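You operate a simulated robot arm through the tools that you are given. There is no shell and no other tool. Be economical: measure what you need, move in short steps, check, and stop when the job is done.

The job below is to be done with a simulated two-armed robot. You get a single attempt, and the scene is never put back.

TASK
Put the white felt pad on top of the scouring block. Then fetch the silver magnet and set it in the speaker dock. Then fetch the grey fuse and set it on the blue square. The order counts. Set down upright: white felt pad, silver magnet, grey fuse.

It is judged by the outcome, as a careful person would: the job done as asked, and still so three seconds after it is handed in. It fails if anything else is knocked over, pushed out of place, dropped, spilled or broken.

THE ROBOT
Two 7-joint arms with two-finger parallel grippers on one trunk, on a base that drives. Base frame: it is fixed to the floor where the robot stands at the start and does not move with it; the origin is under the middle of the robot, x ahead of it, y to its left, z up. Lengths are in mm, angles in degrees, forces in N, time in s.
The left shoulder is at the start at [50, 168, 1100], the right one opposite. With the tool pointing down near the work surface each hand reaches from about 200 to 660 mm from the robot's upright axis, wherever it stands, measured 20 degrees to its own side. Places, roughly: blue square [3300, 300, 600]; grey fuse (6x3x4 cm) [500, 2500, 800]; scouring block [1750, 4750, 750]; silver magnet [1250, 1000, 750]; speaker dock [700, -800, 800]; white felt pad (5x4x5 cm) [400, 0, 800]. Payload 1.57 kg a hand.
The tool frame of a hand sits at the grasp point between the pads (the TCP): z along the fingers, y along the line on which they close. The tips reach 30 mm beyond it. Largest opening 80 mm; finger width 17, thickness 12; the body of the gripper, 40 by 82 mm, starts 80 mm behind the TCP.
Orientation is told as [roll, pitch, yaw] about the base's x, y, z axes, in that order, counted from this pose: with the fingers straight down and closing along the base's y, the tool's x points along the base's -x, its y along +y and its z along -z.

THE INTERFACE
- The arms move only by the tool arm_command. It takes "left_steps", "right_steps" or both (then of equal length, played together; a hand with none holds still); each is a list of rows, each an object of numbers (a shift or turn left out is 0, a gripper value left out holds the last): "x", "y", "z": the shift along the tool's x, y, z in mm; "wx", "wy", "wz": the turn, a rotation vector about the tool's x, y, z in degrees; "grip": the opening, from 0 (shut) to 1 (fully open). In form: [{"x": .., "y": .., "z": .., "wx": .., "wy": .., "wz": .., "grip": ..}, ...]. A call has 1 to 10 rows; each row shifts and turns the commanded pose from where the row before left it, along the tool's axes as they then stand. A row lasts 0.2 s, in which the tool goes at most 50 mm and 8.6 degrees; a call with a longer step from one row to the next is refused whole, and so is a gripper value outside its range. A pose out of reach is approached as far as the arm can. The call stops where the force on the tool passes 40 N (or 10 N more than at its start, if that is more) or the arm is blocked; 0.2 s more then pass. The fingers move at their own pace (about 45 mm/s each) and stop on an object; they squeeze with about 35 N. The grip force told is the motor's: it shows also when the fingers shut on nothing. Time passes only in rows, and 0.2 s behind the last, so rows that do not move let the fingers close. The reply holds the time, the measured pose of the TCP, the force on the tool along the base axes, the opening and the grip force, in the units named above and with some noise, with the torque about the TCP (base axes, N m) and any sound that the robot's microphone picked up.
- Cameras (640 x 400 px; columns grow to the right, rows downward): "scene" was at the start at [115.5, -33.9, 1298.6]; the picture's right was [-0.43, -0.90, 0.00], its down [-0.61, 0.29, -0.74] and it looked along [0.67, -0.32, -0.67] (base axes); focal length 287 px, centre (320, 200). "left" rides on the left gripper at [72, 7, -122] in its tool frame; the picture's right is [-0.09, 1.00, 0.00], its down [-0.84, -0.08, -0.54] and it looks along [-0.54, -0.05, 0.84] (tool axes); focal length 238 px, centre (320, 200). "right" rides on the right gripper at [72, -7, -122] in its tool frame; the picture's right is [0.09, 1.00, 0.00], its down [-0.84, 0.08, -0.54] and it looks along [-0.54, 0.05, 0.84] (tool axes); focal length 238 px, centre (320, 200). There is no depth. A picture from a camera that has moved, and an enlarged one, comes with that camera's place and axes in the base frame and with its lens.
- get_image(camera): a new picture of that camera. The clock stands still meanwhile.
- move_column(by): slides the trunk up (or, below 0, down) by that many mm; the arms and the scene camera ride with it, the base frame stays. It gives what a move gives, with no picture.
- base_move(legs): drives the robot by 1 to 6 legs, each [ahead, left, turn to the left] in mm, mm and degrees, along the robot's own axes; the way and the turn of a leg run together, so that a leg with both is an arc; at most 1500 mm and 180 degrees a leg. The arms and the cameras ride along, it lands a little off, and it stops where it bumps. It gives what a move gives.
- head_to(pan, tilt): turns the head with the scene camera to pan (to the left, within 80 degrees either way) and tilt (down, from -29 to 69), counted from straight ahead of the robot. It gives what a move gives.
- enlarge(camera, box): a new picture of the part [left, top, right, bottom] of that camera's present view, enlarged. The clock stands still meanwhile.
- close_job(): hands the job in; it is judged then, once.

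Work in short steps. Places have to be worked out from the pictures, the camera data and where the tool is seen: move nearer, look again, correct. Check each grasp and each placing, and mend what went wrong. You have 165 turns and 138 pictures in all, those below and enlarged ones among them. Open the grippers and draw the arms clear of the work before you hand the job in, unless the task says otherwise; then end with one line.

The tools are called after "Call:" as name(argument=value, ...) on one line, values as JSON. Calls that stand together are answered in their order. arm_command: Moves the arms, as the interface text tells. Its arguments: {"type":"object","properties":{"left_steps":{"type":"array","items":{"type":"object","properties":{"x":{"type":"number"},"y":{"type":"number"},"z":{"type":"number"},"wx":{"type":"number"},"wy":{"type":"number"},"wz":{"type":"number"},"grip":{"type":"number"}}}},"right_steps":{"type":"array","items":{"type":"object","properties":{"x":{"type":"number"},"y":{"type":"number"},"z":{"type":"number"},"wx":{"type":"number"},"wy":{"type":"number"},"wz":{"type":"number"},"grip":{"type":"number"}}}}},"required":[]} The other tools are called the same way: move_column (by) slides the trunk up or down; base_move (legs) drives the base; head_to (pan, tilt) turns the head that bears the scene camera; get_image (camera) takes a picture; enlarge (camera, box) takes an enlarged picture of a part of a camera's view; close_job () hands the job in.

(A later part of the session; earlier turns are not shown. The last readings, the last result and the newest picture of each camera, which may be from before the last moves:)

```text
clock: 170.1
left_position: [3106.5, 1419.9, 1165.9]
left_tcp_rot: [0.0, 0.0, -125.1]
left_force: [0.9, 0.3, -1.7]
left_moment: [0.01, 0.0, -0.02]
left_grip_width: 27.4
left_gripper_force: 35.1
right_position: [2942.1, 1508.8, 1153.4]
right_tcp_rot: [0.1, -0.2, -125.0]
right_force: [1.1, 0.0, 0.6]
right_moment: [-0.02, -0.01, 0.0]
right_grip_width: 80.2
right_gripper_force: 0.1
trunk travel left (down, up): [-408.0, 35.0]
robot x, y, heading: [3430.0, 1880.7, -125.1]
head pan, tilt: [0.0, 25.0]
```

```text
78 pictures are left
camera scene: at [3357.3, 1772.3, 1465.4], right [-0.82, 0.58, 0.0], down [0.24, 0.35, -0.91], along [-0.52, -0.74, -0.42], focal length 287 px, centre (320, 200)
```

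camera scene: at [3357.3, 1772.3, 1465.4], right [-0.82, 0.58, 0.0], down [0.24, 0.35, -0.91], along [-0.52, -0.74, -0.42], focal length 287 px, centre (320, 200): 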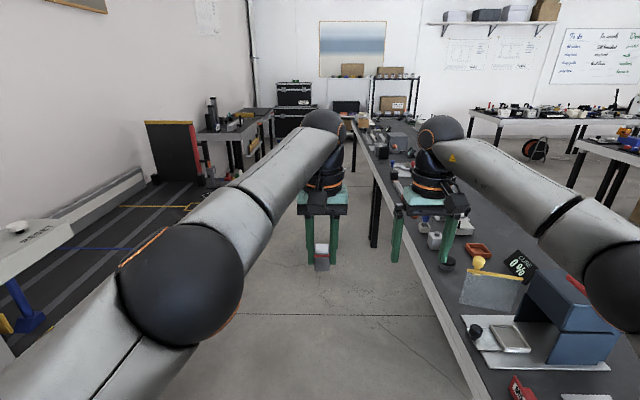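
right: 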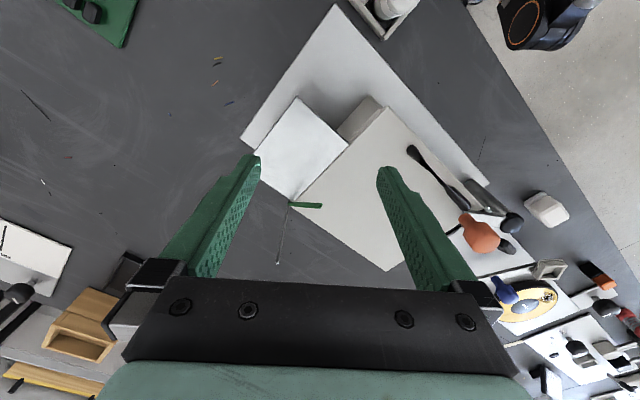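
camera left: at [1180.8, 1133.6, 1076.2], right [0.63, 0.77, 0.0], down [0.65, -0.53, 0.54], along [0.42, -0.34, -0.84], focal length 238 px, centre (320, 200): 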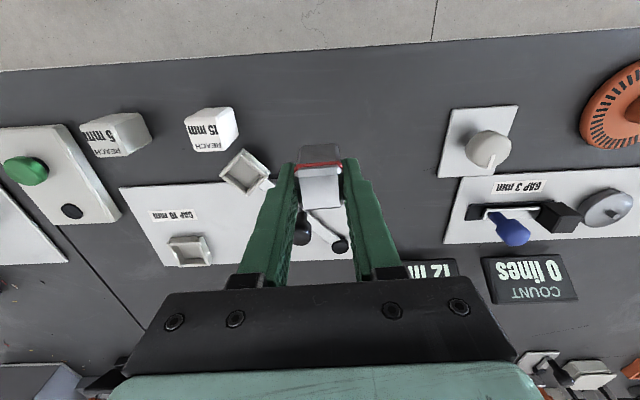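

The back aisle is clear ahead. I'll drive along it toward the dock.

Call:
base_move(legs=[[0, 20, 1], [1450, 0, 0], [1350, 0, 0]])

Call:
get_image(camera="scene")

```text
clock: 184.1
left_position: [1586.5, -936.2, 1166.5]
left_tcp_rot: [0.0, 0.0, -123.5]
left_force: [-0.3, 0.1, -0.5]
left_moment: [0.07, 0.0, 0.02]
left_grip_width: 27.3
left_gripper_force: 35.0
right_position: [1418.8, -852.9, 1153.7]
right_tcp_rot: [0.0, -0.1, -123.5]
right_force: [0.1, -0.4, -0.1]
right_moment: [-0.04, -0.01, 0.01]
right_grip_width: 80.0
right_gripper_force: 0.0
trunk travel left (down, up): [-408.0, 35.0]
robot x, y, heading: [1896.9, -471.4, -123.6]
head pan, tilt: [0.0, 25.0]
```

```text
77 pictures are left
camera scene: at [1827.3, -578.9, 1465.4], right [-0.83, 0.55, 0.0], down [0.23, 0.35, -0.91], along [-0.5, -0.76, -0.42], focal length 287 px, centre (320, 200)
```

scene: 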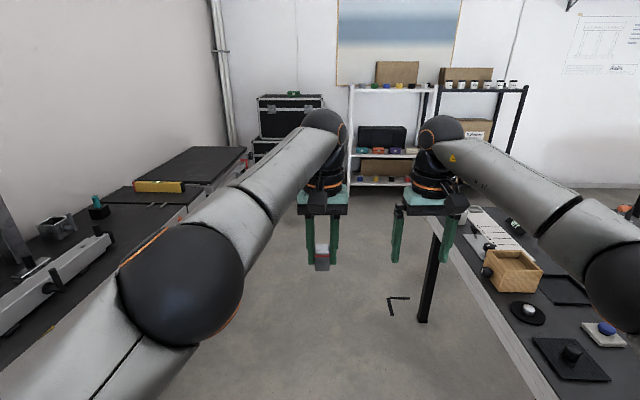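

The black tray by the wooden box is where the dock should be. I'll drive on, turn right to face the table, and look.

Call:
base_move(legs=[[850, 0, 0], [0, 0, -90]])

Call:
head_to(pan=0, tilt=42)

Call:
get_image(camera="scene")

```text
clock: 192.5
left_position: [965.2, -856.5, 1167.9]
left_tcp_rot: [0.0, 0.0, 145.6]
left_force: [0.3, -0.6, -1.1]
left_moment: [-0.01, -0.03, -0.04]
left_grip_width: 27.2
left_gripper_force: 35.2
right_position: [1050.7, -691.4, 1153.7]
right_tcp_rot: [-0.1, -0.1, 145.6]
right_force: [0.6, 0.0, 0.0]
right_moment: [-0.02, 0.02, 0.03]
right_grip_width: 80.1
right_gripper_force: 0.0
trunk travel left (down, up): [-408.0, 35.0]
robot x, y, heading: [1426.9, -1177.7, 145.6]
head pan, tilt: [0.0, 25.0]
```

```text
clock: 193.3
left_position: [963.1, -856.1, 1165.9]
left_tcp_rot: [0.1, 0.0, 145.6]
left_force: [0.0, 0.0, -2.0]
left_moment: [0.03, 0.03, 0.0]
left_grip_width: 27.2
left_gripper_force: 35.1
right_position: [1051.9, -690.6, 1153.7]
right_tcp_rot: [-0.1, 0.0, 145.6]
right_force: [-0.6, 0.2, -0.1]
right_moment: [0.02, -0.01, -0.01]
right_grip_width: 80.0
right_gripper_force: 0.2
trunk travel left (down, up): [-408.0, 35.0]
robot x, y, heading: [1428.3, -1175.8, 145.6]
head pan, tilt: [0.0, 42.0]
```

```text
76 pictures are left
camera scene: at [1324.8, -1105.4, 1439.3], right [0.56, 0.83, 0.0], down [0.55, -0.38, -0.74], along [-0.61, 0.42, -0.67], focal length 287 px, centre (320, 200)
```

scene: 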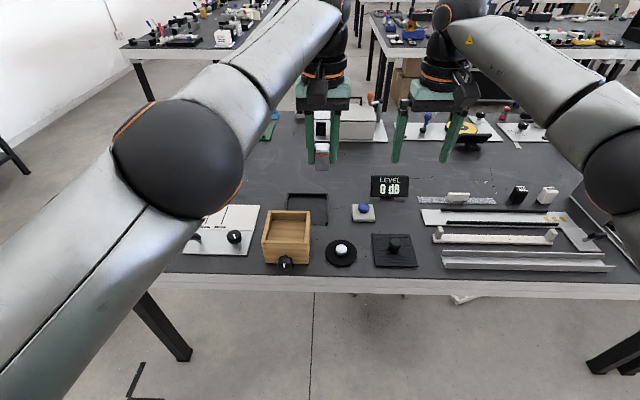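

Call:
enlarge(camera="scene", box=[240, 170, 440, 290])

```text
3.20 times, centred on (340, 230) of scene
camera zoom: at [1324.8, -1105.4, 1439.3], right [0.56, 0.83, 0.0], down [0.55, -0.38, -0.74], along [-0.61, 0.42, -0.67], focal length 920 px, centre (256, 104)
```

zoom: 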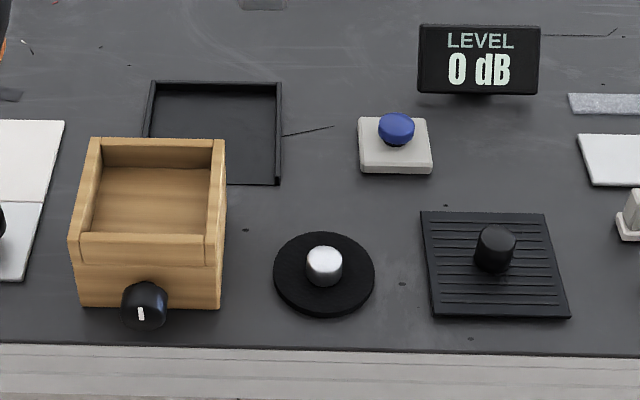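

The black rimmed tray is 140×150 mm, the footprint of the wooden speaker box, and fits the given place: that is the speaker dock, centre about [734, -753]. I'll move closer and lower the trunk.

Call:
base_move(legs=[[235, 0, 0]])

Call:
move_column(by=-140)

Call:
get_image(camera="scene")

Call:
get_image(camera="left")

```text
clock: 195.0
left_position: [773.3, -727.8, 1166.0]
left_tcp_rot: [0.0, 0.0, 145.8]
left_force: [0.2, 0.5, -2.2]
left_moment: [-0.02, 0.01, 0.02]
left_grip_width: 27.2
left_gripper_force: 34.6
right_position: [859.5, -562.0, 1153.7]
right_tcp_rot: [0.1, 0.0, 145.8]
right_force: [0.2, 0.0, 0.3]
right_moment: [0.01, -0.01, 0.01]
right_grip_width: 79.9
right_gripper_force: 0.1
trunk travel left (down, up): [-408.0, 35.0]
robot x, y, heading: [1235.5, -1047.1, 145.8]
head pan, tilt: [0.0, 42.0]
```

```text
clock: 196.7
left_position: [775.0, -729.2, 1026.8]
left_tcp_rot: [0.0, 0.0, 145.8]
left_force: [0.2, -0.1, -1.0]
left_moment: [-0.04, 0.01, 0.02]
left_grip_width: 27.1
left_gripper_force: 35.2
right_position: [860.5, -561.9, 1013.6]
right_tcp_rot: [0.0, -0.1, 145.9]
right_force: [-0.3, 0.3, 0.4]
right_moment: [-0.04, 0.02, -0.01]
right_grip_width: 80.1
right_gripper_force: 0.0
trunk travel left (down, up): [-268.0, 175.0]
robot x, y, heading: [1238.2, -1052.0, 146.0]
head pan, tilt: [0.0, 42.0]
```

```text
74 pictures are left
camera scene: at [1134.3, -975.9, 1299.3], right [0.56, 0.83, 0.0], down [0.55, -0.38, -0.74], along [-0.61, 0.42, -0.67], focal length 287 px, centre (320, 200)
```

scene: 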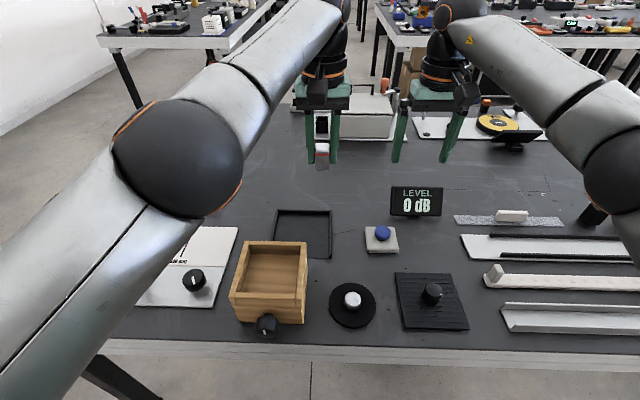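

```text
73 pictures are left
camera left: at [828.8, -774.0, 1149.5], right [-0.64, -0.77, 0.0], down [-0.65, 0.53, 0.54], along [-0.42, 0.34, -0.84], focal length 238 px, centre (320, 200)
```

left: 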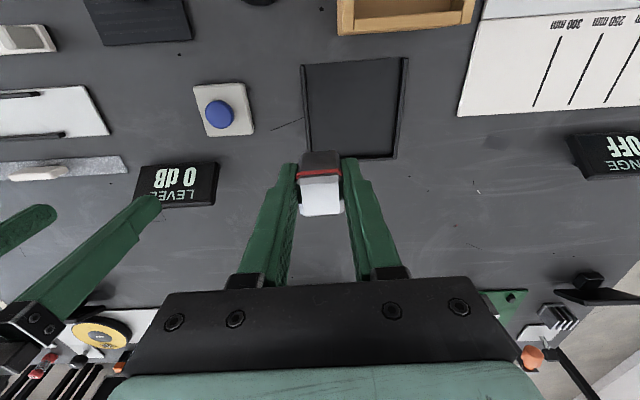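

Two views agree on the dock centre at about [733, -756]. I'll move the magnet over it and down to about 25 mm above.

Call:
arm_command(left_steps=[{"x": -10, "y": 23}, {"x": -10, "y": 23}, {"z": 45}, {"z": 45}, {"z": 45}, {"z": 35}, {}])

Call:
get_image(camera="left")

Call:
enlarge(camera="scene", box=[200, 150, 400, 290])

```text
clock: 198.3
left_position: [723.6, -743.2, 857.0]
left_tcp_rot: [0.0, 0.0, 145.8]
left_force: [-0.3, -0.1, -1.5]
left_moment: [0.04, 0.01, 0.02]
left_grip_width: 27.1
left_gripper_force: 35.0
left hand out of reach, approached as far as the arm can: row 3, 4, 5
right_position: [860.7, -562.9, 1014.5]
right_tcp_rot: [0.0, -0.1, 145.9]
right_force: [-0.1, -0.5, 0.6]
right_moment: [0.0, 0.03, 0.02]
right_grip_width: 80.1
right_gripper_force: 0.0
trunk travel left (down, up): [-268.0, 175.0]
robot x, y, heading: [1238.6, -1049.7, 145.8]
head pan, tilt: [0.0, 42.0]
```

```text
72 pictures are left
camera left: at [778.0, -789.1, 979.2], right [-0.64, -0.77, 0.0], down [-0.65, 0.53, 0.54], along [-0.42, 0.34, -0.84], focal length 238 px, centre (320, 200)
```

left: 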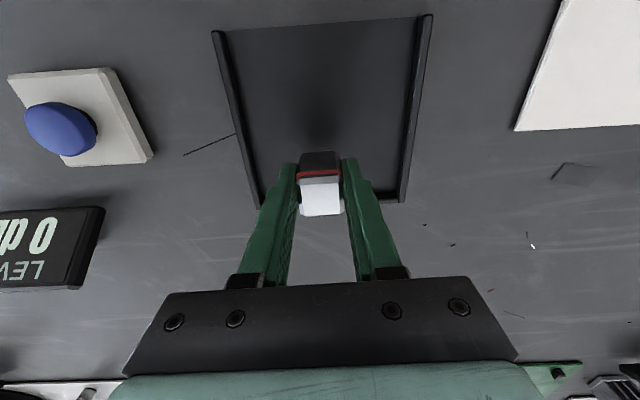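

```text
2.86 times, centred on (300, 220) of scene
camera zoom: at [1134.2, -975.8, 1299.2], right [0.56, 0.83, 0.0], down [0.55, -0.38, -0.74], along [-0.61, 0.42, -0.67], focal length 821 px, centre (377, 143)
```

zoom: 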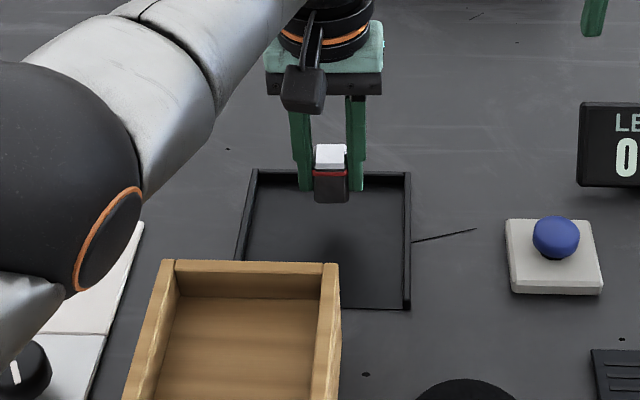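

The dock centre refines to about [731, -757]. I'll correct 14 mm back and 7 mm left, then lower gently.

Call:
arm_command(left_steps=[{"x": 14, "y": 7}, {"z": 14}, {"z": 8}, {}])

Call:
arm_command(left_steps=[{"z": 3}, {"z": 3}, {}])

Call:
enlarge(camera="scene", box=[250, 170, 350, 240])

```text
clock: 199.3
left_position: [723.6, -744.3, 836.3]
left_tcp_rot: [0.0, -0.1, 145.8]
left_force: [-0.4, -0.1, -1.1]
left_moment: [0.0, -0.03, 0.03]
left_grip_width: 27.3
left_gripper_force: 35.4
left hand out of reach, approached as far as the arm can: row 1
right_position: [860.0, -562.9, 1013.4]
right_tcp_rot: [0.1, -0.1, 145.8]
right_force: [0.6, 0.7, 0.0]
right_moment: [-0.02, 0.03, -0.02]
right_grip_width: 80.3
right_gripper_force: 0.0
trunk travel left (down, up): [-268.0, 175.0]
robot x, y, heading: [1239.1, -1042.0, 146.1]
head pan, tilt: [0.0, 42.0]
```

```text
clock: 200.1
left_position: [723.2, -744.7, 829.5]
left_tcp_rot: [0.0, 0.0, 145.7]
left_force: [-0.3, -0.9, -1.6]
left_moment: [-0.01, -0.02, 0.0]
left_grip_width: 27.1
left_gripper_force: 35.2
right_position: [860.2, -561.0, 1014.0]
right_tcp_rot: [0.0, -0.1, 145.9]
right_force: [-0.1, -0.5, 0.2]
right_moment: [-0.01, -0.02, -0.01]
right_grip_width: 80.0
right_gripper_force: 0.1
trunk travel left (down, up): [-268.0, 175.0]
robot x, y, heading: [1236.2, -1048.0, 145.8]
head pan, tilt: [0.0, 42.0]
```

```text
5.71 times, centred on (300, 205) of scene
camera zoom: at [1134.2, -975.8, 1299.2], right [0.56, 0.83, 0.0], down [0.55, -0.38, -0.74], along [-0.61, 0.42, -0.67], focal length 1642 px, centre (434, 171)
```

zoom: 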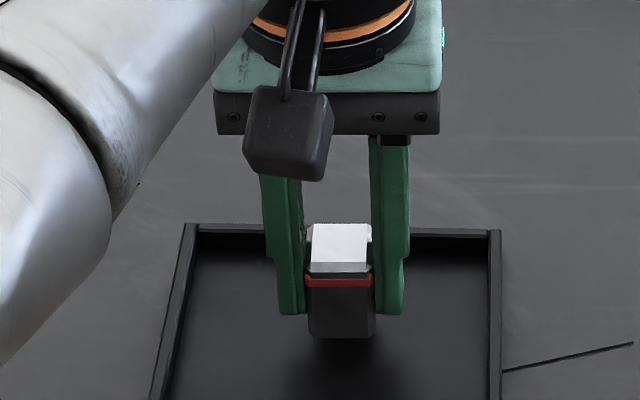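

The sideways correction was not taken, but the magnet is well inside the rim with over 40 mm to spare. I'll keep lowering to contact.

Call:
arm_command(left_steps=[{"z": 2}, {"z": 2}, {}])

Call:
arm_command(left_steps=[{"z": 1.5}, {}])

```text
clock: 200.9
left_position: [722.8, -744.6, 826.0]
left_tcp_rot: [-0.1, 0.0, 145.8]
left_force: [0.5, -0.5, -0.6]
left_moment: [0.01, -0.01, 0.02]
left_grip_width: 27.1
left_gripper_force: 35.2
right_position: [859.7, -562.5, 1013.8]
right_tcp_rot: [0.0, 0.0, 145.7]
right_force: [-0.5, 0.0, -0.4]
right_moment: [0.0, 0.01, 0.02]
right_grip_width: 79.8
right_gripper_force: 0.0
trunk travel left (down, up): [-268.0, 175.0]
robot x, y, heading: [1240.6, -1045.0, 145.6]
head pan, tilt: [0.0, 42.0]
```

```text
clock: 201.5
left_position: [723.2, -745.6, 826.5]
left_tcp_rot: [0.0, 0.1, 145.9]
left_force: [0.7, 0.1, -1.6]
left_moment: [-0.02, 0.0, 0.0]
left_grip_width: 27.4
left_gripper_force: 34.4
right_position: [859.1, -562.8, 1014.1]
right_tcp_rot: [0.0, -0.1, 145.8]
right_force: [0.4, -0.9, -0.9]
right_moment: [-0.01, 0.04, 0.04]
right_grip_width: 80.1
right_gripper_force: 0.1
trunk travel left (down, up): [-268.0, 175.0]
robot x, y, heading: [1238.0, -1048.7, 145.6]
head pan, tilt: [0.0, 42.0]
```

No contact yet, so I'll continue in small steps.

Call:
arm_command(left_steps=[{"z": 1.5}, {}])

Call:
arm_command(left_steps=[{"z": 1.5}, {}])

```text
clock: 202.1
left_position: [723.3, -746.8, 822.3]
left_tcp_rot: [0.2, 0.1, 145.8]
left_force: [0.2, -0.2, -0.7]
left_moment: [0.04, -0.03, 0.02]
left_grip_width: 27.1
left_gripper_force: 34.8
right_position: [859.8, -562.2, 1013.8]
right_tcp_rot: [0.0, -0.1, 145.8]
right_force: [1.1, -0.1, -0.1]
right_moment: [-0.01, 0.0, 0.01]
right_grip_width: 79.9
right_gripper_force: 0.0
trunk travel left (down, up): [-268.0, 175.0]
robot x, y, heading: [1238.5, -1048.9, 145.9]
head pan, tilt: [0.0, 42.0]
```

```text
clock: 202.7
left_position: [723.3, -747.4, 824.6]
left_tcp_rot: [0.0, 0.0, 145.7]
left_force: [0.1, 0.2, -0.8]
left_moment: [-0.02, 0.02, -0.02]
left_grip_width: 27.3
left_gripper_force: 35.0
left hand out of reach, approached as far as the arm can: row 1
right_position: [858.7, -562.0, 1015.3]
right_tcp_rot: [0.0, -0.1, 145.9]
right_force: [0.4, 0.3, 0.2]
right_moment: [-0.03, 0.02, 0.06]
right_grip_width: 79.9
right_gripper_force: 0.1
trunk travel left (down, up): [-268.0, 175.0]
robot x, y, heading: [1236.3, -1043.7, 145.8]
head pan, tilt: [0.0, 42.0]
```

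The arm is at its limit, so I'll lower the trunk in small steps instead.

Call:
move_column(by=-2)

Call:
enlarge(camera="scene", box=[270, 190, 330, 230])

```text
clock: 203.2
left_position: [721.9, -746.5, 820.9]
left_tcp_rot: [0.0, -0.1, 145.9]
left_force: [0.2, -0.5, 2.7]
left_moment: [-0.04, -0.05, 0.0]
left_grip_width: 27.1
left_gripper_force: 35.1
right_position: [859.9, -561.1, 1012.4]
right_tcp_rot: [0.1, -0.1, 145.8]
right_force: [-0.2, -0.6, -0.4]
right_moment: [-0.01, 0.01, -0.02]
right_grip_width: 80.2
right_gripper_force: 0.1
trunk travel left (down, up): [-266.0, 177.0]
robot x, y, heading: [1236.4, -1044.8, 145.8]
head pan, tilt: [0.0, 42.0]
```

```text
10.00 times, centred on (300, 210) of scene
camera zoom: at [1134.6, -976.1, 1297.3], right [0.56, 0.83, 0.0], down [0.55, -0.38, -0.74], along [-0.61, 0.42, -0.67], focal length 2874 px, centre (520, 100)
```

zoom: 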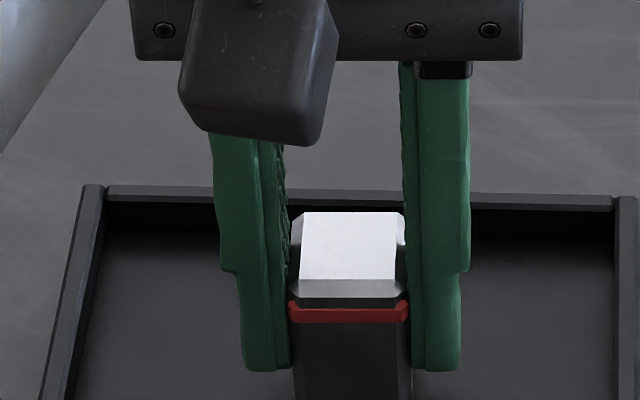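

Contact at about 3.5 N. I'll lower 1 mm more and open partway.

Call:
move_column(by=-1)

Call:
arm_command(left_steps=[{"grip": 0.7}, {}, {}, {}])

Call:
enlarge(camera="scene", box=[250, 180, 350, 245])

```text
clock: 203.7
left_position: [722.0, -747.5, 823.3]
left_tcp_rot: [0.1, -0.1, 145.8]
left_force: [1.0, -2.1, 9.7]
left_moment: [-0.12, -0.11, 0.02]
left_grip_width: 27.3
left_gripper_force: 35.0
right_position: [860.1, -563.1, 1012.0]
right_tcp_rot: [0.0, -0.1, 145.8]
right_force: [-0.5, -0.9, 0.1]
right_moment: [0.0, 0.04, 0.02]
right_grip_width: 80.0
right_gripper_force: 0.1
trunk travel left (down, up): [-265.0, 178.0]
robot x, y, heading: [1237.2, -1048.7, 145.7]
head pan, tilt: [0.0, 42.0]
```

```text
clock: 204.7
left_position: [723.1, -747.2, 820.2]
left_tcp_rot: [0.0, 0.0, 145.8]
left_force: [0.1, 0.2, 0.1]
left_moment: [0.04, 0.04, -0.01]
left_grip_width: 56.0
left_gripper_force: 0.0
right_position: [860.7, -562.4, 1011.3]
right_tcp_rot: [0.0, -0.1, 145.8]
right_force: [0.3, 0.1, 0.2]
right_moment: [0.0, -0.01, -0.02]
right_grip_width: 80.1
right_gripper_force: 0.1
trunk travel left (down, up): [-265.0, 178.0]
robot x, y, heading: [1234.4, -1047.6, 145.6]
head pan, tilt: [0.0, 42.0]
```

```text
6.15 times, centred on (300, 212) of scene
camera zoom: at [1134.3, -975.8, 1296.2], right [0.56, 0.83, 0.0], down [0.55, -0.38, -0.74], along [-0.61, 0.42, -0.67], focal length 1769 px, centre (443, 123)
```

zoom: 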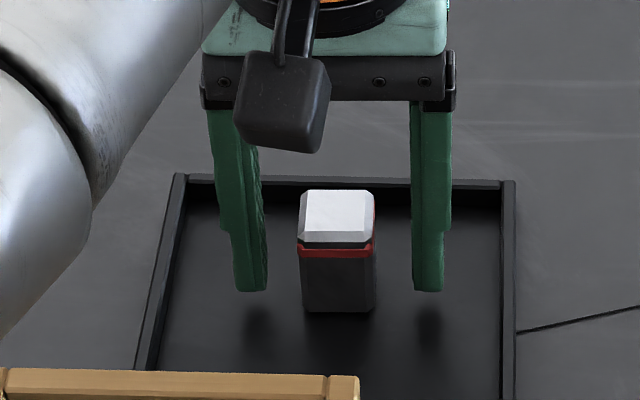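

The magnet stands upright in the dock. I'll withdraw straight up with the trunk.

Call:
move_column(by=165)

Call:
arm_command(left_steps=[{"z": -40, "grip": 1}, {"z": -40}, {"x": 20, "z": -40}, {"x": 20, "z": -20}, {}])

Call:
get_image(camera="scene")

```text
clock: 206.6
left_position: [723.2, -745.5, 985.9]
left_tcp_rot: [0.0, -0.1, 145.7]
left_force: [0.1, -0.3, 0.1]
left_moment: [0.0, -0.02, 0.0]
left_grip_width: 56.1
left_gripper_force: 0.0
right_position: [859.0, -562.4, 1175.5]
right_tcp_rot: [0.0, -0.2, 145.8]
right_force: [0.8, -0.3, 0.0]
right_moment: [0.0, -0.03, -0.01]
right_grip_width: 80.2
right_gripper_force: 0.0
trunk travel left (down, up): [-430.0, 13.0]
robot x, y, heading: [1237.1, -1048.6, 145.9]
head pan, tilt: [0.0, 42.0]
```

```text
clock: 207.8
left_position: [757.0, -766.9, 1126.1]
left_tcp_rot: [0.1, 0.0, 145.8]
left_force: [-0.4, 0.5, 0.2]
left_moment: [-0.03, 0.03, 0.0]
left_grip_width: 80.0
left_gripper_force: 0.1
right_position: [860.5, -561.9, 1175.0]
right_tcp_rot: [0.1, -0.1, 145.9]
right_force: [0.8, -0.2, -0.1]
right_moment: [-0.03, 0.02, 0.0]
right_grip_width: 79.9
right_gripper_force: 0.1
trunk travel left (down, up): [-430.0, 13.0]
robot x, y, heading: [1236.9, -1046.7, 145.9]
head pan, tilt: [0.0, 42.0]
```

```text
67 pictures are left
camera scene: at [1134.8, -975.0, 1461.2], right [0.56, 0.83, 0.0], down [0.55, -0.38, -0.74], along [-0.61, 0.42, -0.67], focal length 287 px, centre (320, 200)
```

scene: 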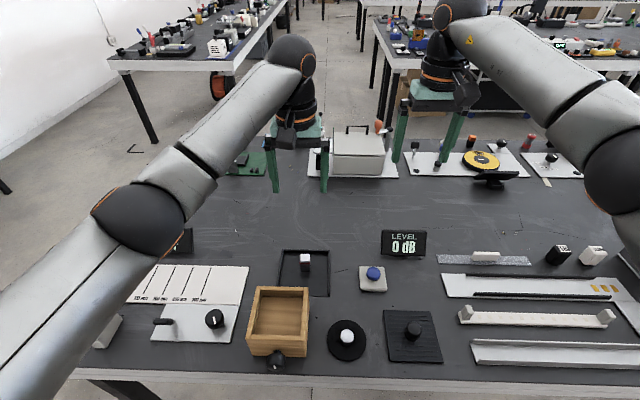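

The magnet is upright in the dock. Next is the fuse on the far side of the main aisle; the near end of this table (along≈-700) offers a wide way round, so I'll back off, turn left and look.

Call:
base_move(legs=[[-180, 0, 0], [0, 0, 89]])

Call:
head_to(pan=-25, tilt=35)

Call:
get_image(camera="scene")

```text
clock: 213.1
left_position: [1103.8, -1627.7, 1125.9]
left_tcp_rot: [0.1, 0.1, -124.3]
left_force: [-0.8, -0.5, -0.2]
left_moment: [0.02, 0.01, 0.03]
left_grip_width: 80.1
left_gripper_force: 0.0
right_position: [898.5, -1523.9, 1176.1]
right_tcp_rot: [0.0, -0.1, -124.3]
right_force: [0.2, -0.8, 0.6]
right_moment: [-0.01, -0.01, 0.03]
right_grip_width: 79.9
right_gripper_force: 0.1
trunk travel left (down, up): [-430.0, 13.0]
robot x, y, heading: [1384.0, -1149.3, -124.2]
head pan, tilt: [0.0, 42.0]
```

```text
clock: 214.0
left_position: [1104.8, -1627.4, 1126.2]
left_tcp_rot: [0.0, 0.0, -124.2]
left_force: [-0.5, -0.1, 0.2]
left_moment: [0.01, -0.02, 0.0]
left_grip_width: 79.8
left_gripper_force: 0.0
right_position: [898.2, -1524.7, 1176.2]
right_tcp_rot: [0.0, 0.0, -124.2]
right_force: [-0.1, 0.5, 0.0]
right_moment: [0.01, -0.01, 0.0]
right_grip_width: 79.9
right_gripper_force: 0.1
trunk travel left (down, up): [-430.0, 13.0]
robot x, y, heading: [1380.6, -1146.3, -124.4]
head pan, tilt: [-25.0, 35.0]
```

```text
66 pictures are left
camera scene: at [1286.3, -1224.0, 1471.7], right [-0.51, 0.86, 0.0], down [0.49, 0.29, -0.82], along [-0.7, -0.42, -0.57], focal length 287 px, centre (320, 200)
```

scene: 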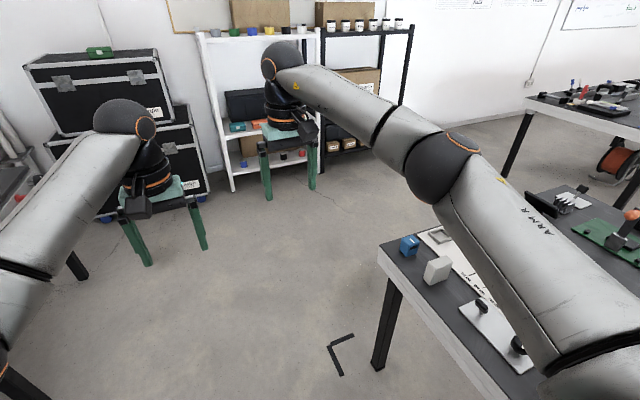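

The floor is clear to the shelves. I'll drive to along≈-1450, turn right, and look across.

Call:
base_move(legs=[[1290, 0, 0], [0, 0, -90]])

Call:
head_to(pan=0, tilt=30)

Call:
get_image(camera="scene")

```text
clock: 224.4
left_position: [161.6, -1976.9, 1127.2]
left_tcp_rot: [0.0, 0.0, 147.7]
left_force: [0.2, 0.1, 0.7]
left_moment: [0.02, 0.0, 0.03]
left_grip_width: 80.1
left_gripper_force: 0.1
right_position: [257.6, -1766.7, 1176.8]
right_tcp_rot: [0.0, -0.1, 147.6]
right_force: [-0.9, 0.9, 0.7]
right_moment: [-0.02, -0.01, -0.01]
right_grip_width: 79.9
right_gripper_force: 0.1
trunk travel left (down, up): [-430.0, 13.0]
robot x, y, heading: [653.8, -2239.3, 147.5]
head pan, tilt: [-25.0, 35.0]
```

```text
clock: 225.3
left_position: [162.0, -1976.3, 1127.0]
left_tcp_rot: [0.0, 0.0, 147.8]
left_force: [0.1, -0.2, 0.5]
left_moment: [0.02, 0.0, -0.01]
left_grip_width: 80.1
left_gripper_force: 0.1
right_position: [257.9, -1767.4, 1176.4]
right_tcp_rot: [0.0, -0.1, 147.7]
right_force: [-0.6, -0.3, -0.2]
right_moment: [0.0, 0.0, -0.02]
right_grip_width: 80.0
right_gripper_force: 0.1
trunk travel left (down, up): [-430.0, 13.0]
robot x, y, heading: [649.0, -2241.4, 147.9]
head pan, tilt: [0.0, 30.0]
```

```text
65 pictures are left
camera scene: at [540.6, -2167.4, 1479.5], right [0.54, 0.84, 0.0], down [0.42, -0.27, -0.87], along [-0.73, 0.46, -0.5], focal length 287 px, centre (320, 200)
```

scene: 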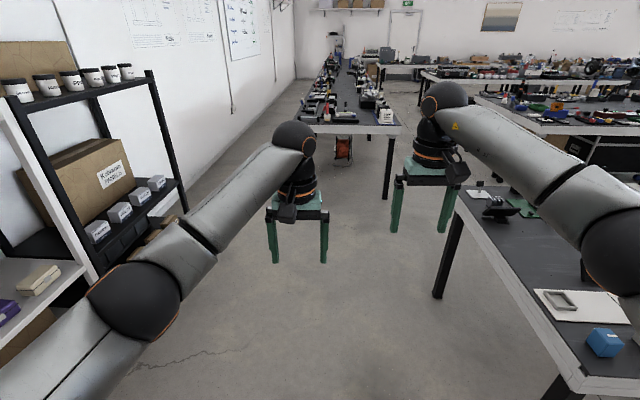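

The way across is clear. I'll drive over to the main aisle, turn right along it, and go up toward the fuse.

Call:
base_move(legs=[[0, 0, -2], [1450, 0, 0], [520, 0, 0], [0, 0, -90.5]])

Call:
head_to(pan=20, tilt=28)

Call:
get_image(camera="scene")

```text
clock: 239.4
left_position: [-712.1, -652.9, 1125.3]
left_tcp_rot: [0.1, 0.1, 55.8]
left_force: [-0.3, 0.0, 1.0]
left_moment: [0.04, 0.03, 0.01]
left_grip_width: 79.9
left_gripper_force: 0.1
right_position: [-506.9, -754.9, 1176.8]
right_tcp_rot: [0.1, -0.1, 55.8]
right_force: [0.5, -0.4, -0.8]
right_moment: [-0.02, 0.02, 0.03]
right_grip_width: 80.1
right_gripper_force: 0.1
trunk travel left (down, up): [-430.0, 13.0]
robot x, y, heading: [-989.3, -1130.5, 55.7]
head pan, tilt: [0.0, 30.0]
```

```text
clock: 240.2
left_position: [-712.9, -651.8, 1126.2]
left_tcp_rot: [-0.1, 0.0, 55.9]
left_force: [0.5, 0.0, 0.8]
left_moment: [-0.03, 0.02, 0.0]
left_grip_width: 80.2
left_gripper_force: 0.1
right_position: [-506.9, -755.4, 1175.7]
right_tcp_rot: [0.0, -0.1, 55.7]
right_force: [-0.2, 0.1, 0.3]
right_moment: [-0.02, 0.01, -0.01]
right_grip_width: 79.9
right_gripper_force: 0.0
trunk travel left (down, up): [-430.0, 13.0]
robot x, y, heading: [-990.2, -1131.6, 55.7]
head pan, tilt: [20.0, 28.0]
```

```text
64 pictures are left
camera scene: at [-947.0, -1008.2, 1482.7], right [0.97, -0.25, 0.0], down [-0.12, -0.46, -0.88], along [0.22, 0.86, -0.47], focal length 287 px, centre (320, 200)
```

scene: 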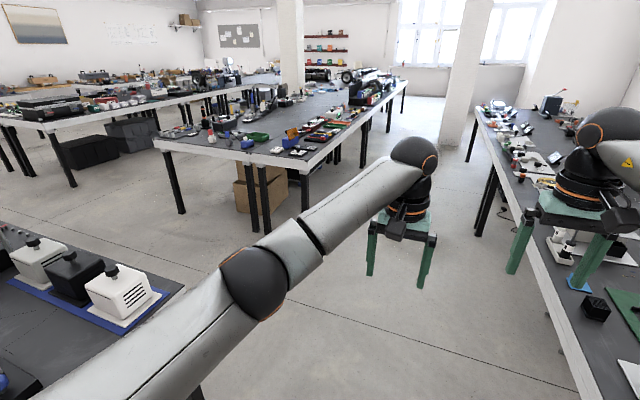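

Call:
base_move(legs=[[1450, 0, 0], [1450, 0, 0], [850, 0, 0], [0, 0, 90]])

Call:
head_to(pan=0, tilt=40)

Call:
get_image(camera="scene")

```text
clock: 262.0
left_position: [605.8, 2232.4, 1125.6]
left_tcp_rot: [0.0, 0.0, 145.2]
left_force: [0.2, 0.0, 0.2]
left_moment: [0.02, 0.0, 0.0]
left_grip_width: 79.8
left_gripper_force: 0.0
right_position: [711.4, 2437.8, 1176.2]
right_tcp_rot: [0.0, -0.1, 145.1]
right_force: [0.5, 0.8, -0.5]
right_moment: [0.0, -0.03, -0.01]
right_grip_width: 79.9
right_gripper_force: 0.1
trunk travel left (down, up): [-430.0, 13.0]
robot x, y, heading: [1080.8, 1947.3, 145.2]
head pan, tilt: [20.0, 28.0]
```

```text
clock: 262.8
left_position: [605.6, 2233.2, 1126.0]
left_tcp_rot: [-0.1, 0.0, 145.3]
left_force: [-0.4, 0.5, -0.1]
left_moment: [0.02, -0.01, -0.02]
left_grip_width: 80.1
left_gripper_force: 0.0
right_position: [711.8, 2437.8, 1176.3]
right_tcp_rot: [-0.1, -0.1, 145.2]
right_force: [0.2, -1.0, 0.2]
right_moment: [0.01, -0.01, 0.0]
right_grip_width: 79.8
right_gripper_force: 0.0
trunk travel left (down, up): [-430.0, 13.0]
robot x, y, heading: [1081.7, 1946.7, 145.1]
head pan, tilt: [0.0, 40.0]
```

```text
63 pictures are left
camera scene: at [980.6, 2022.4, 1464.2], right [0.57, 0.82, 0.0], down [0.53, -0.37, -0.77], along [-0.63, 0.44, -0.64], focal length 287 px, centre (320, 200)
```

scene: 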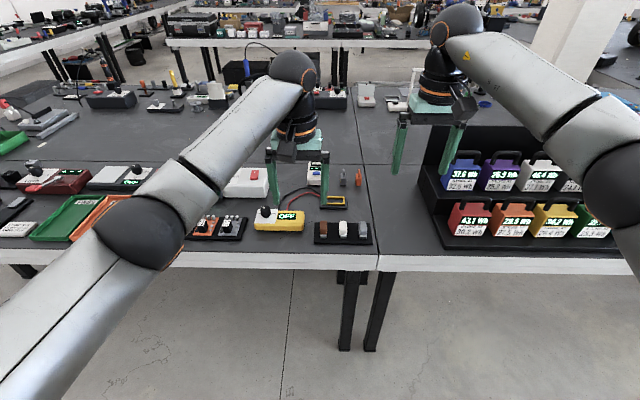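

Call:
enlarge(camera="scene", box=[290, 150, 400, 260])

```text
3.64 times, centred on (345, 205) of scene
camera zoom: at [980.6, 2022.4, 1464.2], right [0.57, 0.82, 0.0], down [0.53, -0.37, -0.77], along [-0.63, 0.44, -0.64], focal length 1045 px, centre (229, 182)
```

zoom: 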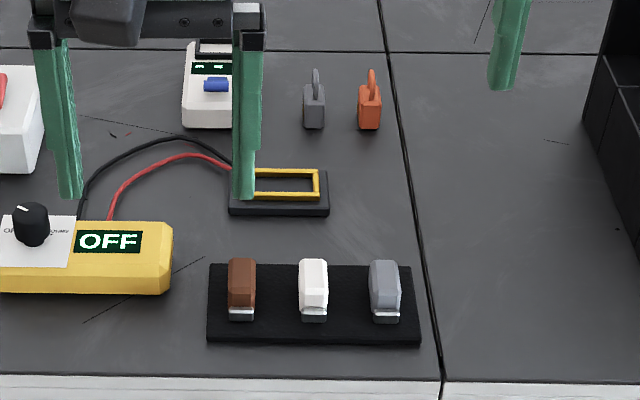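

The grey fuse is the rightmost of three on the black rack, at about [542, 2492], 138 mm to my right. I'll move nearer and lower the trunk to use the right hand.

Call:
base_move(legs=[[220, 0, 0]])

Call:
move_column(by=-165)

Call:
get_image(camera="scene")

Call:
get_image(camera="right")

```text
clock: 264.5
left_position: [426.4, 2362.9, 1125.9]
left_tcp_rot: [0.0, 0.1, 144.9]
left_force: [-0.6, 0.6, 0.2]
left_moment: [-0.04, 0.0, 0.02]
left_grip_width: 79.7
left_gripper_force: 0.1
right_position: [533.4, 2565.5, 1176.0]
right_tcp_rot: [0.0, -0.1, 145.0]
right_force: [0.4, 0.1, -0.4]
right_moment: [0.0, -0.04, 0.01]
right_grip_width: 80.0
right_gripper_force: 0.0
trunk travel left (down, up): [-430.0, 13.0]
robot x, y, heading: [901.9, 2076.9, 144.7]
head pan, tilt: [0.0, 40.0]
```

```text
clock: 266.4
left_position: [426.4, 2360.0, 961.7]
left_tcp_rot: [0.0, 0.0, 145.0]
left_force: [1.1, 0.5, 0.4]
left_moment: [-0.02, 0.01, -0.02]
left_grip_width: 80.1
left_gripper_force: 0.1
right_position: [533.3, 2566.5, 1009.8]
right_tcp_rot: [0.0, 0.0, 145.0]
right_force: [0.0, 0.1, -1.0]
right_moment: [0.0, 0.01, -0.01]
right_grip_width: 80.1
right_gripper_force: 0.3
trunk travel left (down, up): [-265.0, 178.0]
robot x, y, heading: [903.6, 2072.6, 144.9]
head pan, tilt: [0.0, 40.0]
```

```text
61 pictures are left
camera scene: at [801.0, 2148.7, 1299.2], right [0.57, 0.82, 0.0], down [0.53, -0.37, -0.77], along [-0.63, 0.44, -0.64], focal length 287 px, centre (320, 200)
```

scene: 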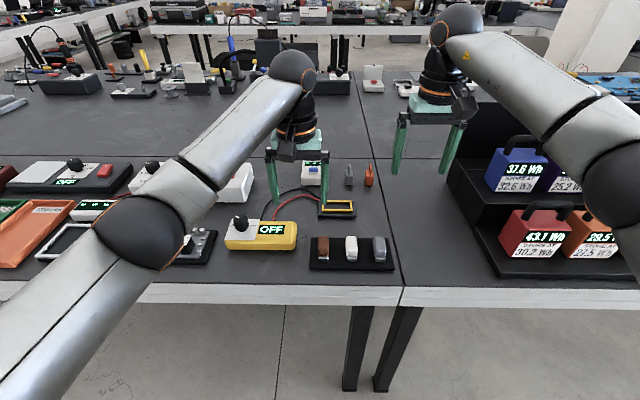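

```text
60 pictures are left
camera right: at [596.5, 2530.5, 1134.2], right [-0.5, -0.87, 0.0], down [-0.73, 0.42, 0.54], along [-0.47, 0.27, -0.84], focal length 238 px, centre (320, 200)
```

right: 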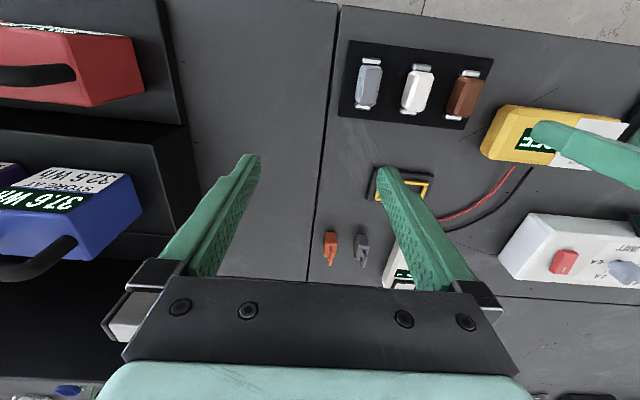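

Call:
enlarge(camera="right", box=[330, 30, 450, 120])

Call:
enlarge(camera="scene", box=[340, 220, 420, 280])

```text
4.44 times, centred on (390, 75) of right
camera zoom: at [596.5, 2530.5, 1134.2], right [-0.5, -0.87, 0.0], down [-0.73, 0.42, 0.54], along [-0.47, 0.27, -0.84], focal length 1059 px, centre (9, 756)
```

zoom: 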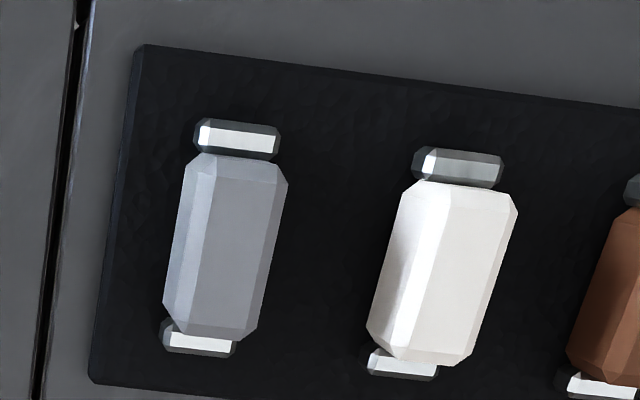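

```text
6.67 times, centred on (380, 250) of scene
camera zoom: at [801.0, 2148.7, 1299.2], right [0.57, 0.82, 0.0], down [0.53, -0.37, -0.77], along [-0.63, 0.44, -0.64], focal length 1916 px, centre (-80, -133)
```

zoom: 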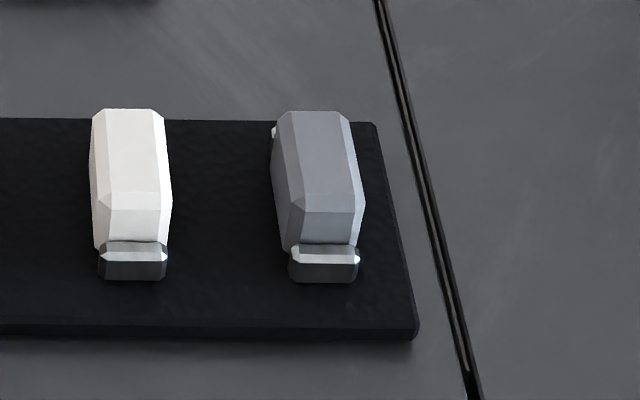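

Scene and right camera agree: fuse centre about [535, 2497], top z about 828, aligned with my heading, with its neighbour 62 mm away. I'll narrow the right gripper to 54 mm and hover above it.

Call:
arm_command(right_steps=[{"x": 20.7, "y": 28, "grip": 0.68}, {"x": 20.7, "y": 28}, {"z": 45}, {"z": 45}, {"z": 35}, {}])

Call:
enlarge(camera="right", box=[220, 60, 440, 220])

Call:
enlarge(camera="scene", box=[320, 190, 440, 280])

```text
clock: 267.8
left_position: [427.5, 2362.2, 962.3]
left_tcp_rot: [-0.1, 0.0, 144.9]
left_force: [0.5, -0.1, -0.6]
left_moment: [0.0, 0.03, 0.02]
left_grip_width: 80.2
left_gripper_force: 0.0
right_position: [534.7, 2496.1, 886.4]
right_tcp_rot: [0.0, 0.0, 144.9]
right_force: [-0.5, -0.8, 0.0]
right_moment: [0.02, 0.02, 0.01]
right_grip_width: 54.2
right_gripper_force: 0.0
trunk travel left (down, up): [-265.0, 178.0]
robot x, y, heading: [903.6, 2077.7, 144.9]
head pan, tilt: [0.0, 40.0]
```

```text
2.50 times, centred on (330, 140) of right
camera zoom: at [598.2, 2461.7, 1009.0], right [-0.5, -0.87, 0.0], down [-0.73, 0.42, 0.54], along [-0.47, 0.27, -0.84], focal length 596 px, centre (295, 350)
```

zoom: 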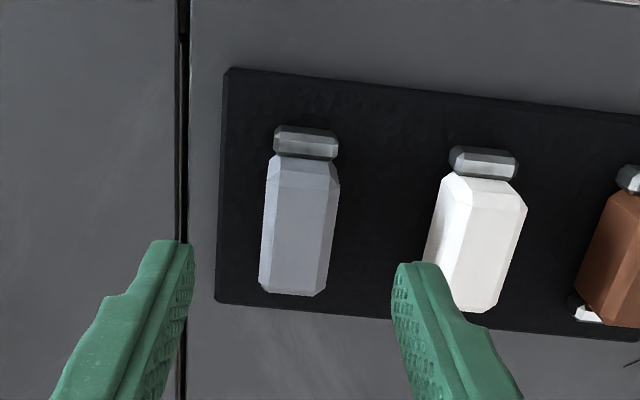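

```text
4.44 times, centred on (380, 235) of scene
camera zoom: at [800.9, 2148.8, 1299.2], right [0.57, 0.82, 0.0], down [0.53, -0.37, -0.77], along [-0.63, 0.44, -0.64], focal length 1277 px, centre (53, 44)
```

zoom: 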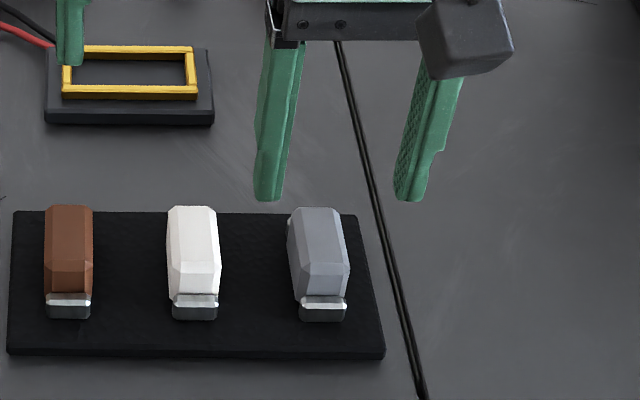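

Aligned within 1–2 mm, with about 8 mm to the white fuse. I'll descend and close.

Call:
arm_command(right_steps=[{"y": 0.8, "z": 30}, {"z": 20}, {"z": 13}, {}, {"grip": 0}, {}, {}, {}])

Call:
enlarge(camera="scene", box=[320, 190, 440, 280])

```text
clock: 269.6
left_position: [428.3, 2361.0, 960.8]
left_tcp_rot: [-0.1, 0.0, 144.9]
left_force: [0.5, -1.2, -0.7]
left_moment: [0.05, 0.0, 0.02]
left_grip_width: 79.9
left_gripper_force: 0.1
right_position: [533.8, 2495.4, 826.2]
right_tcp_rot: [0.0, -0.2, 144.9]
right_force: [0.6, -0.6, -0.2]
right_moment: [-0.02, 0.0, 0.0]
right_grip_width: 22.8
right_gripper_force: 32.7
trunk travel left (down, up): [-265.0, 178.0]
robot x, y, heading: [906.5, 2075.9, 145.2]
head pan, tilt: [0.0, 40.0]
```

```text
4.44 times, centred on (380, 235) of scene
camera zoom: at [800.8, 2148.9, 1299.1], right [0.57, 0.82, 0.0], down [0.53, -0.37, -0.77], along [-0.63, 0.44, -0.64], focal length 1277 px, centre (53, 44)
```

zoom: 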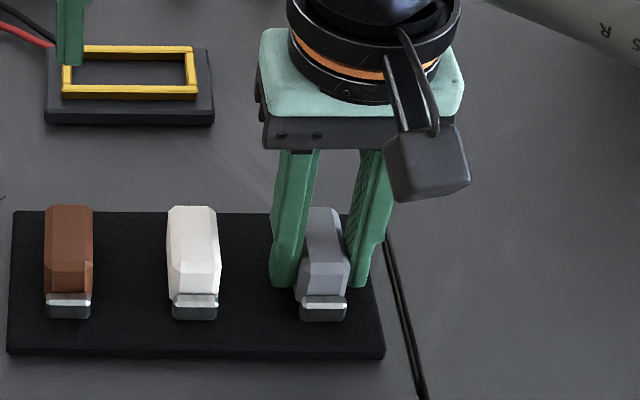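

The fuse is gripped at 22.8 mm. I'll lift it slowly.

Call:
arm_command(right_steps=[{"z": -8}, {"z": -25}, {"z": -45}, {"z": -45}, {"z": -45}, {}])

Call:
get_image(camera="scene")

Call:
enlarge(camera="right", box=[220, 60, 440, 220])

```text
clock: 271.0
left_position: [426.6, 2361.3, 961.2]
left_tcp_rot: [0.0, 0.0, 144.9]
left_force: [0.6, 0.2, -0.4]
left_moment: [-0.01, -0.04, 0.0]
left_grip_width: 80.3
left_gripper_force: 0.0
right_position: [535.7, 2492.7, 993.5]
right_tcp_rot: [0.0, -0.2, 145.0]
right_force: [0.0, -0.9, 0.3]
right_moment: [-0.04, -0.01, -0.01]
right_grip_width: 23.2
right_gripper_force: 34.3
trunk travel left (down, up): [-265.0, 178.0]
robot x, y, heading: [902.9, 2071.3, 144.8]
head pan, tilt: [0.0, 40.0]
```

```text
54 pictures are left
camera scene: at [800.8, 2148.9, 1299.1], right [0.57, 0.82, 0.0], down [0.53, -0.37, -0.77], along [-0.63, 0.44, -0.64], focal length 287 px, centre (320, 200)
```

scene: 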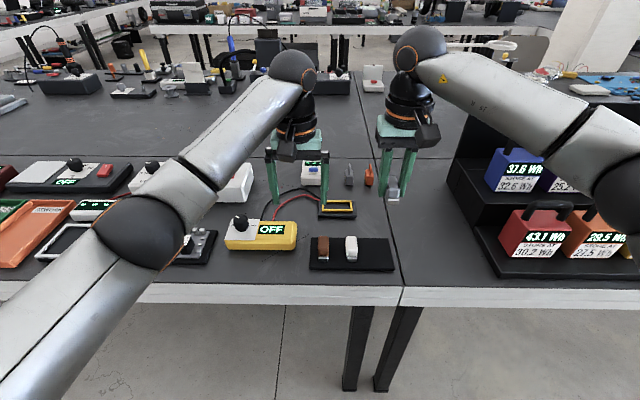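

```text
2.50 times, centred on (330, 140) of right
camera zoom: at [598.9, 2457.9, 1115.2], right [-0.5, -0.87, 0.0], down [-0.73, 0.42, 0.54], along [-0.47, 0.27, -0.84], focal length 596 px, centre (295, 350)
```

zoom: 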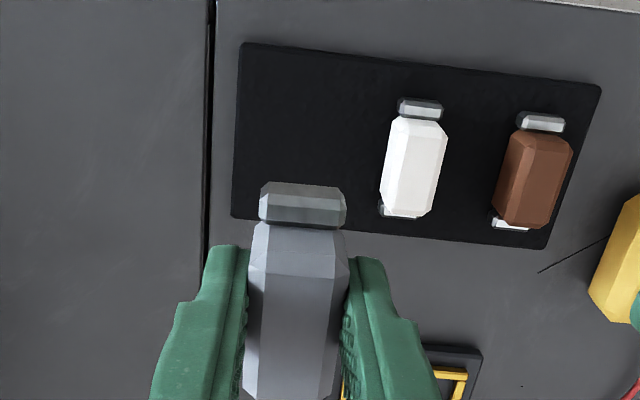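

The fuse is held and the rack is undisturbed. I'll raise the trunk, back off, turn along the aisle, drive to along≈3050 and turn toward the gap by the pillar.

Call:
move_column(by=165)

Call:
base_move(legs=[[-150, 0, 0], [0, 0, -89], [800, 0, 0], [0, 0, -90]])

Call:
head_to(pan=15, tilt=45)

Call:
get_image(camera="scene")

```text
clock: 272.9
left_position: [427.0, 2361.9, 1126.5]
left_tcp_rot: [0.0, 0.0, 144.9]
left_force: [0.5, -0.3, -0.7]
left_moment: [-0.02, -0.03, 0.02]
left_grip_width: 80.0
left_gripper_force: 0.0
right_position: [536.0, 2492.4, 1156.3]
right_tcp_rot: [0.0, -0.1, 145.1]
right_force: [0.6, 0.2, -0.4]
right_moment: [-0.01, 0.0, 0.01]
right_grip_width: 22.7
right_gripper_force: 34.8
trunk travel left (down, up): [-430.0, 13.0]
robot x, y, heading: [904.0, 2072.3, 144.9]
head pan, tilt: [0.0, 40.0]
```

```text
clock: 285.7
left_position: [1944.9, 2350.1, 1126.2]
left_tcp_rot: [-0.1, 0.0, -36.0]
left_force: [0.4, -0.3, 0.8]
left_moment: [0.03, -0.04, 0.0]
left_grip_width: 80.0
left_gripper_force: 0.1
right_position: [1834.9, 2218.8, 1156.5]
right_tcp_rot: [0.1, -0.1, -35.9]
right_force: [-0.6, -0.2, -0.3]
right_moment: [-0.02, 0.01, -0.01]
right_grip_width: 23.0
right_gripper_force: 34.8
trunk travel left (down, up): [-430.0, 13.0]
robot x, y, heading: [1472.3, 2642.7, -35.9]
head pan, tilt: [0.0, 40.0]
```

```text
clock: 286.5
left_position: [1946.3, 2349.8, 1126.9]
left_tcp_rot: [0.0, 0.0, -36.0]
left_force: [-0.8, 0.8, -0.9]
left_moment: [0.01, 0.03, -0.01]
left_grip_width: 80.0
left_gripper_force: 0.1
right_position: [1835.2, 2220.2, 1157.5]
right_tcp_rot: [0.0, -0.1, -35.9]
right_force: [0.0, 0.7, 0.1]
right_moment: [0.03, -0.03, 0.01]
right_grip_width: 23.0
right_gripper_force: 35.2
trunk travel left (down, up): [-430.0, 13.0]
robot x, y, heading: [1473.2, 2642.7, -36.0]
head pan, tilt: [15.0, 45.0]
```

```text
52 pictures are left
camera scene: at [1582.4, 2593.0, 1456.9], right [-0.36, -0.93, 0.0], down [-0.66, 0.25, -0.71], along [0.66, -0.25, -0.71], focal length 287 px, centre (320, 200)
```

scene: 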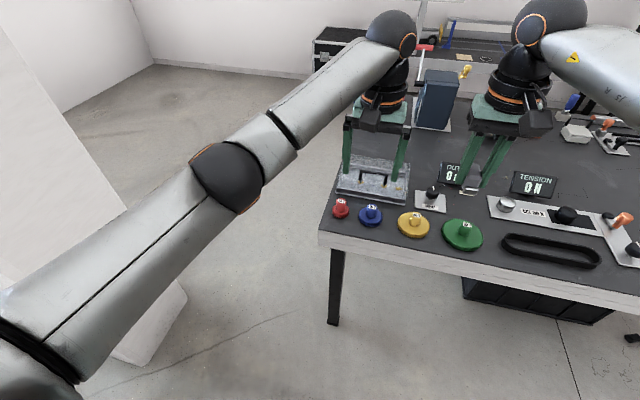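

I'm at along≈3014. I'll strafe left 520 mm into the lane used before, and check the clearances.

Call:
base_move(legs=[[0, 520, 0]])

Call:
head_to(pan=0, tilt=50)

Call:
get_image(camera="scene")

```text
clock: 289.5
left_position: [2249.7, 2766.8, 1126.6]
left_tcp_rot: [0.0, -0.1, -36.1]
left_force: [-0.2, -1.2, 0.2]
left_moment: [-0.01, -0.02, -0.04]
left_grip_width: 79.9
left_gripper_force: 0.0
right_position: [2138.4, 2638.5, 1157.1]
right_tcp_rot: [-0.1, -0.1, -36.3]
right_force: [1.0, -0.4, -0.1]
right_moment: [0.03, 0.01, -0.02]
right_grip_width: 22.9
right_gripper_force: 35.4
trunk travel left (down, up): [-430.0, 13.0]
robot x, y, heading: [1780.0, 3063.7, -36.2]
head pan, tilt: [15.0, 45.0]
```

```text
clock: 290.3
left_position: [2251.2, 2767.1, 1126.1]
left_tcp_rot: [0.0, 0.0, -36.2]
left_force: [0.0, 0.4, 0.0]
left_moment: [0.0, -0.02, 0.0]
left_grip_width: 80.0
left_gripper_force: 0.0
right_position: [2137.8, 2637.3, 1157.3]
right_tcp_rot: [0.1, -0.2, -36.2]
right_force: [0.3, 0.1, -1.0]
right_moment: [-0.02, -0.02, -0.02]
right_grip_width: 22.9
right_gripper_force: 35.0
trunk travel left (down, up): [-430.0, 13.0]
robot x, y, heading: [1777.7, 3068.4, -35.6]
head pan, tilt: [0.0, 50.0]
```

```text
51 pictures are left
camera scene: at [1874.2, 2995.7, 1450.0], right [-0.59, -0.81, 0.0], down [-0.62, 0.45, -0.64], along [0.52, -0.38, -0.77], focal length 287 px, centre (320, 200)
```

scene: 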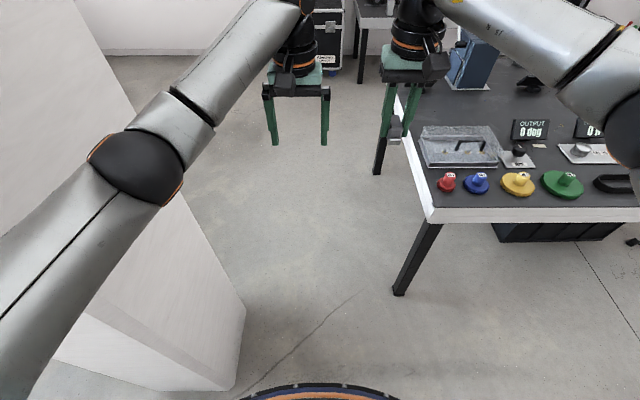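

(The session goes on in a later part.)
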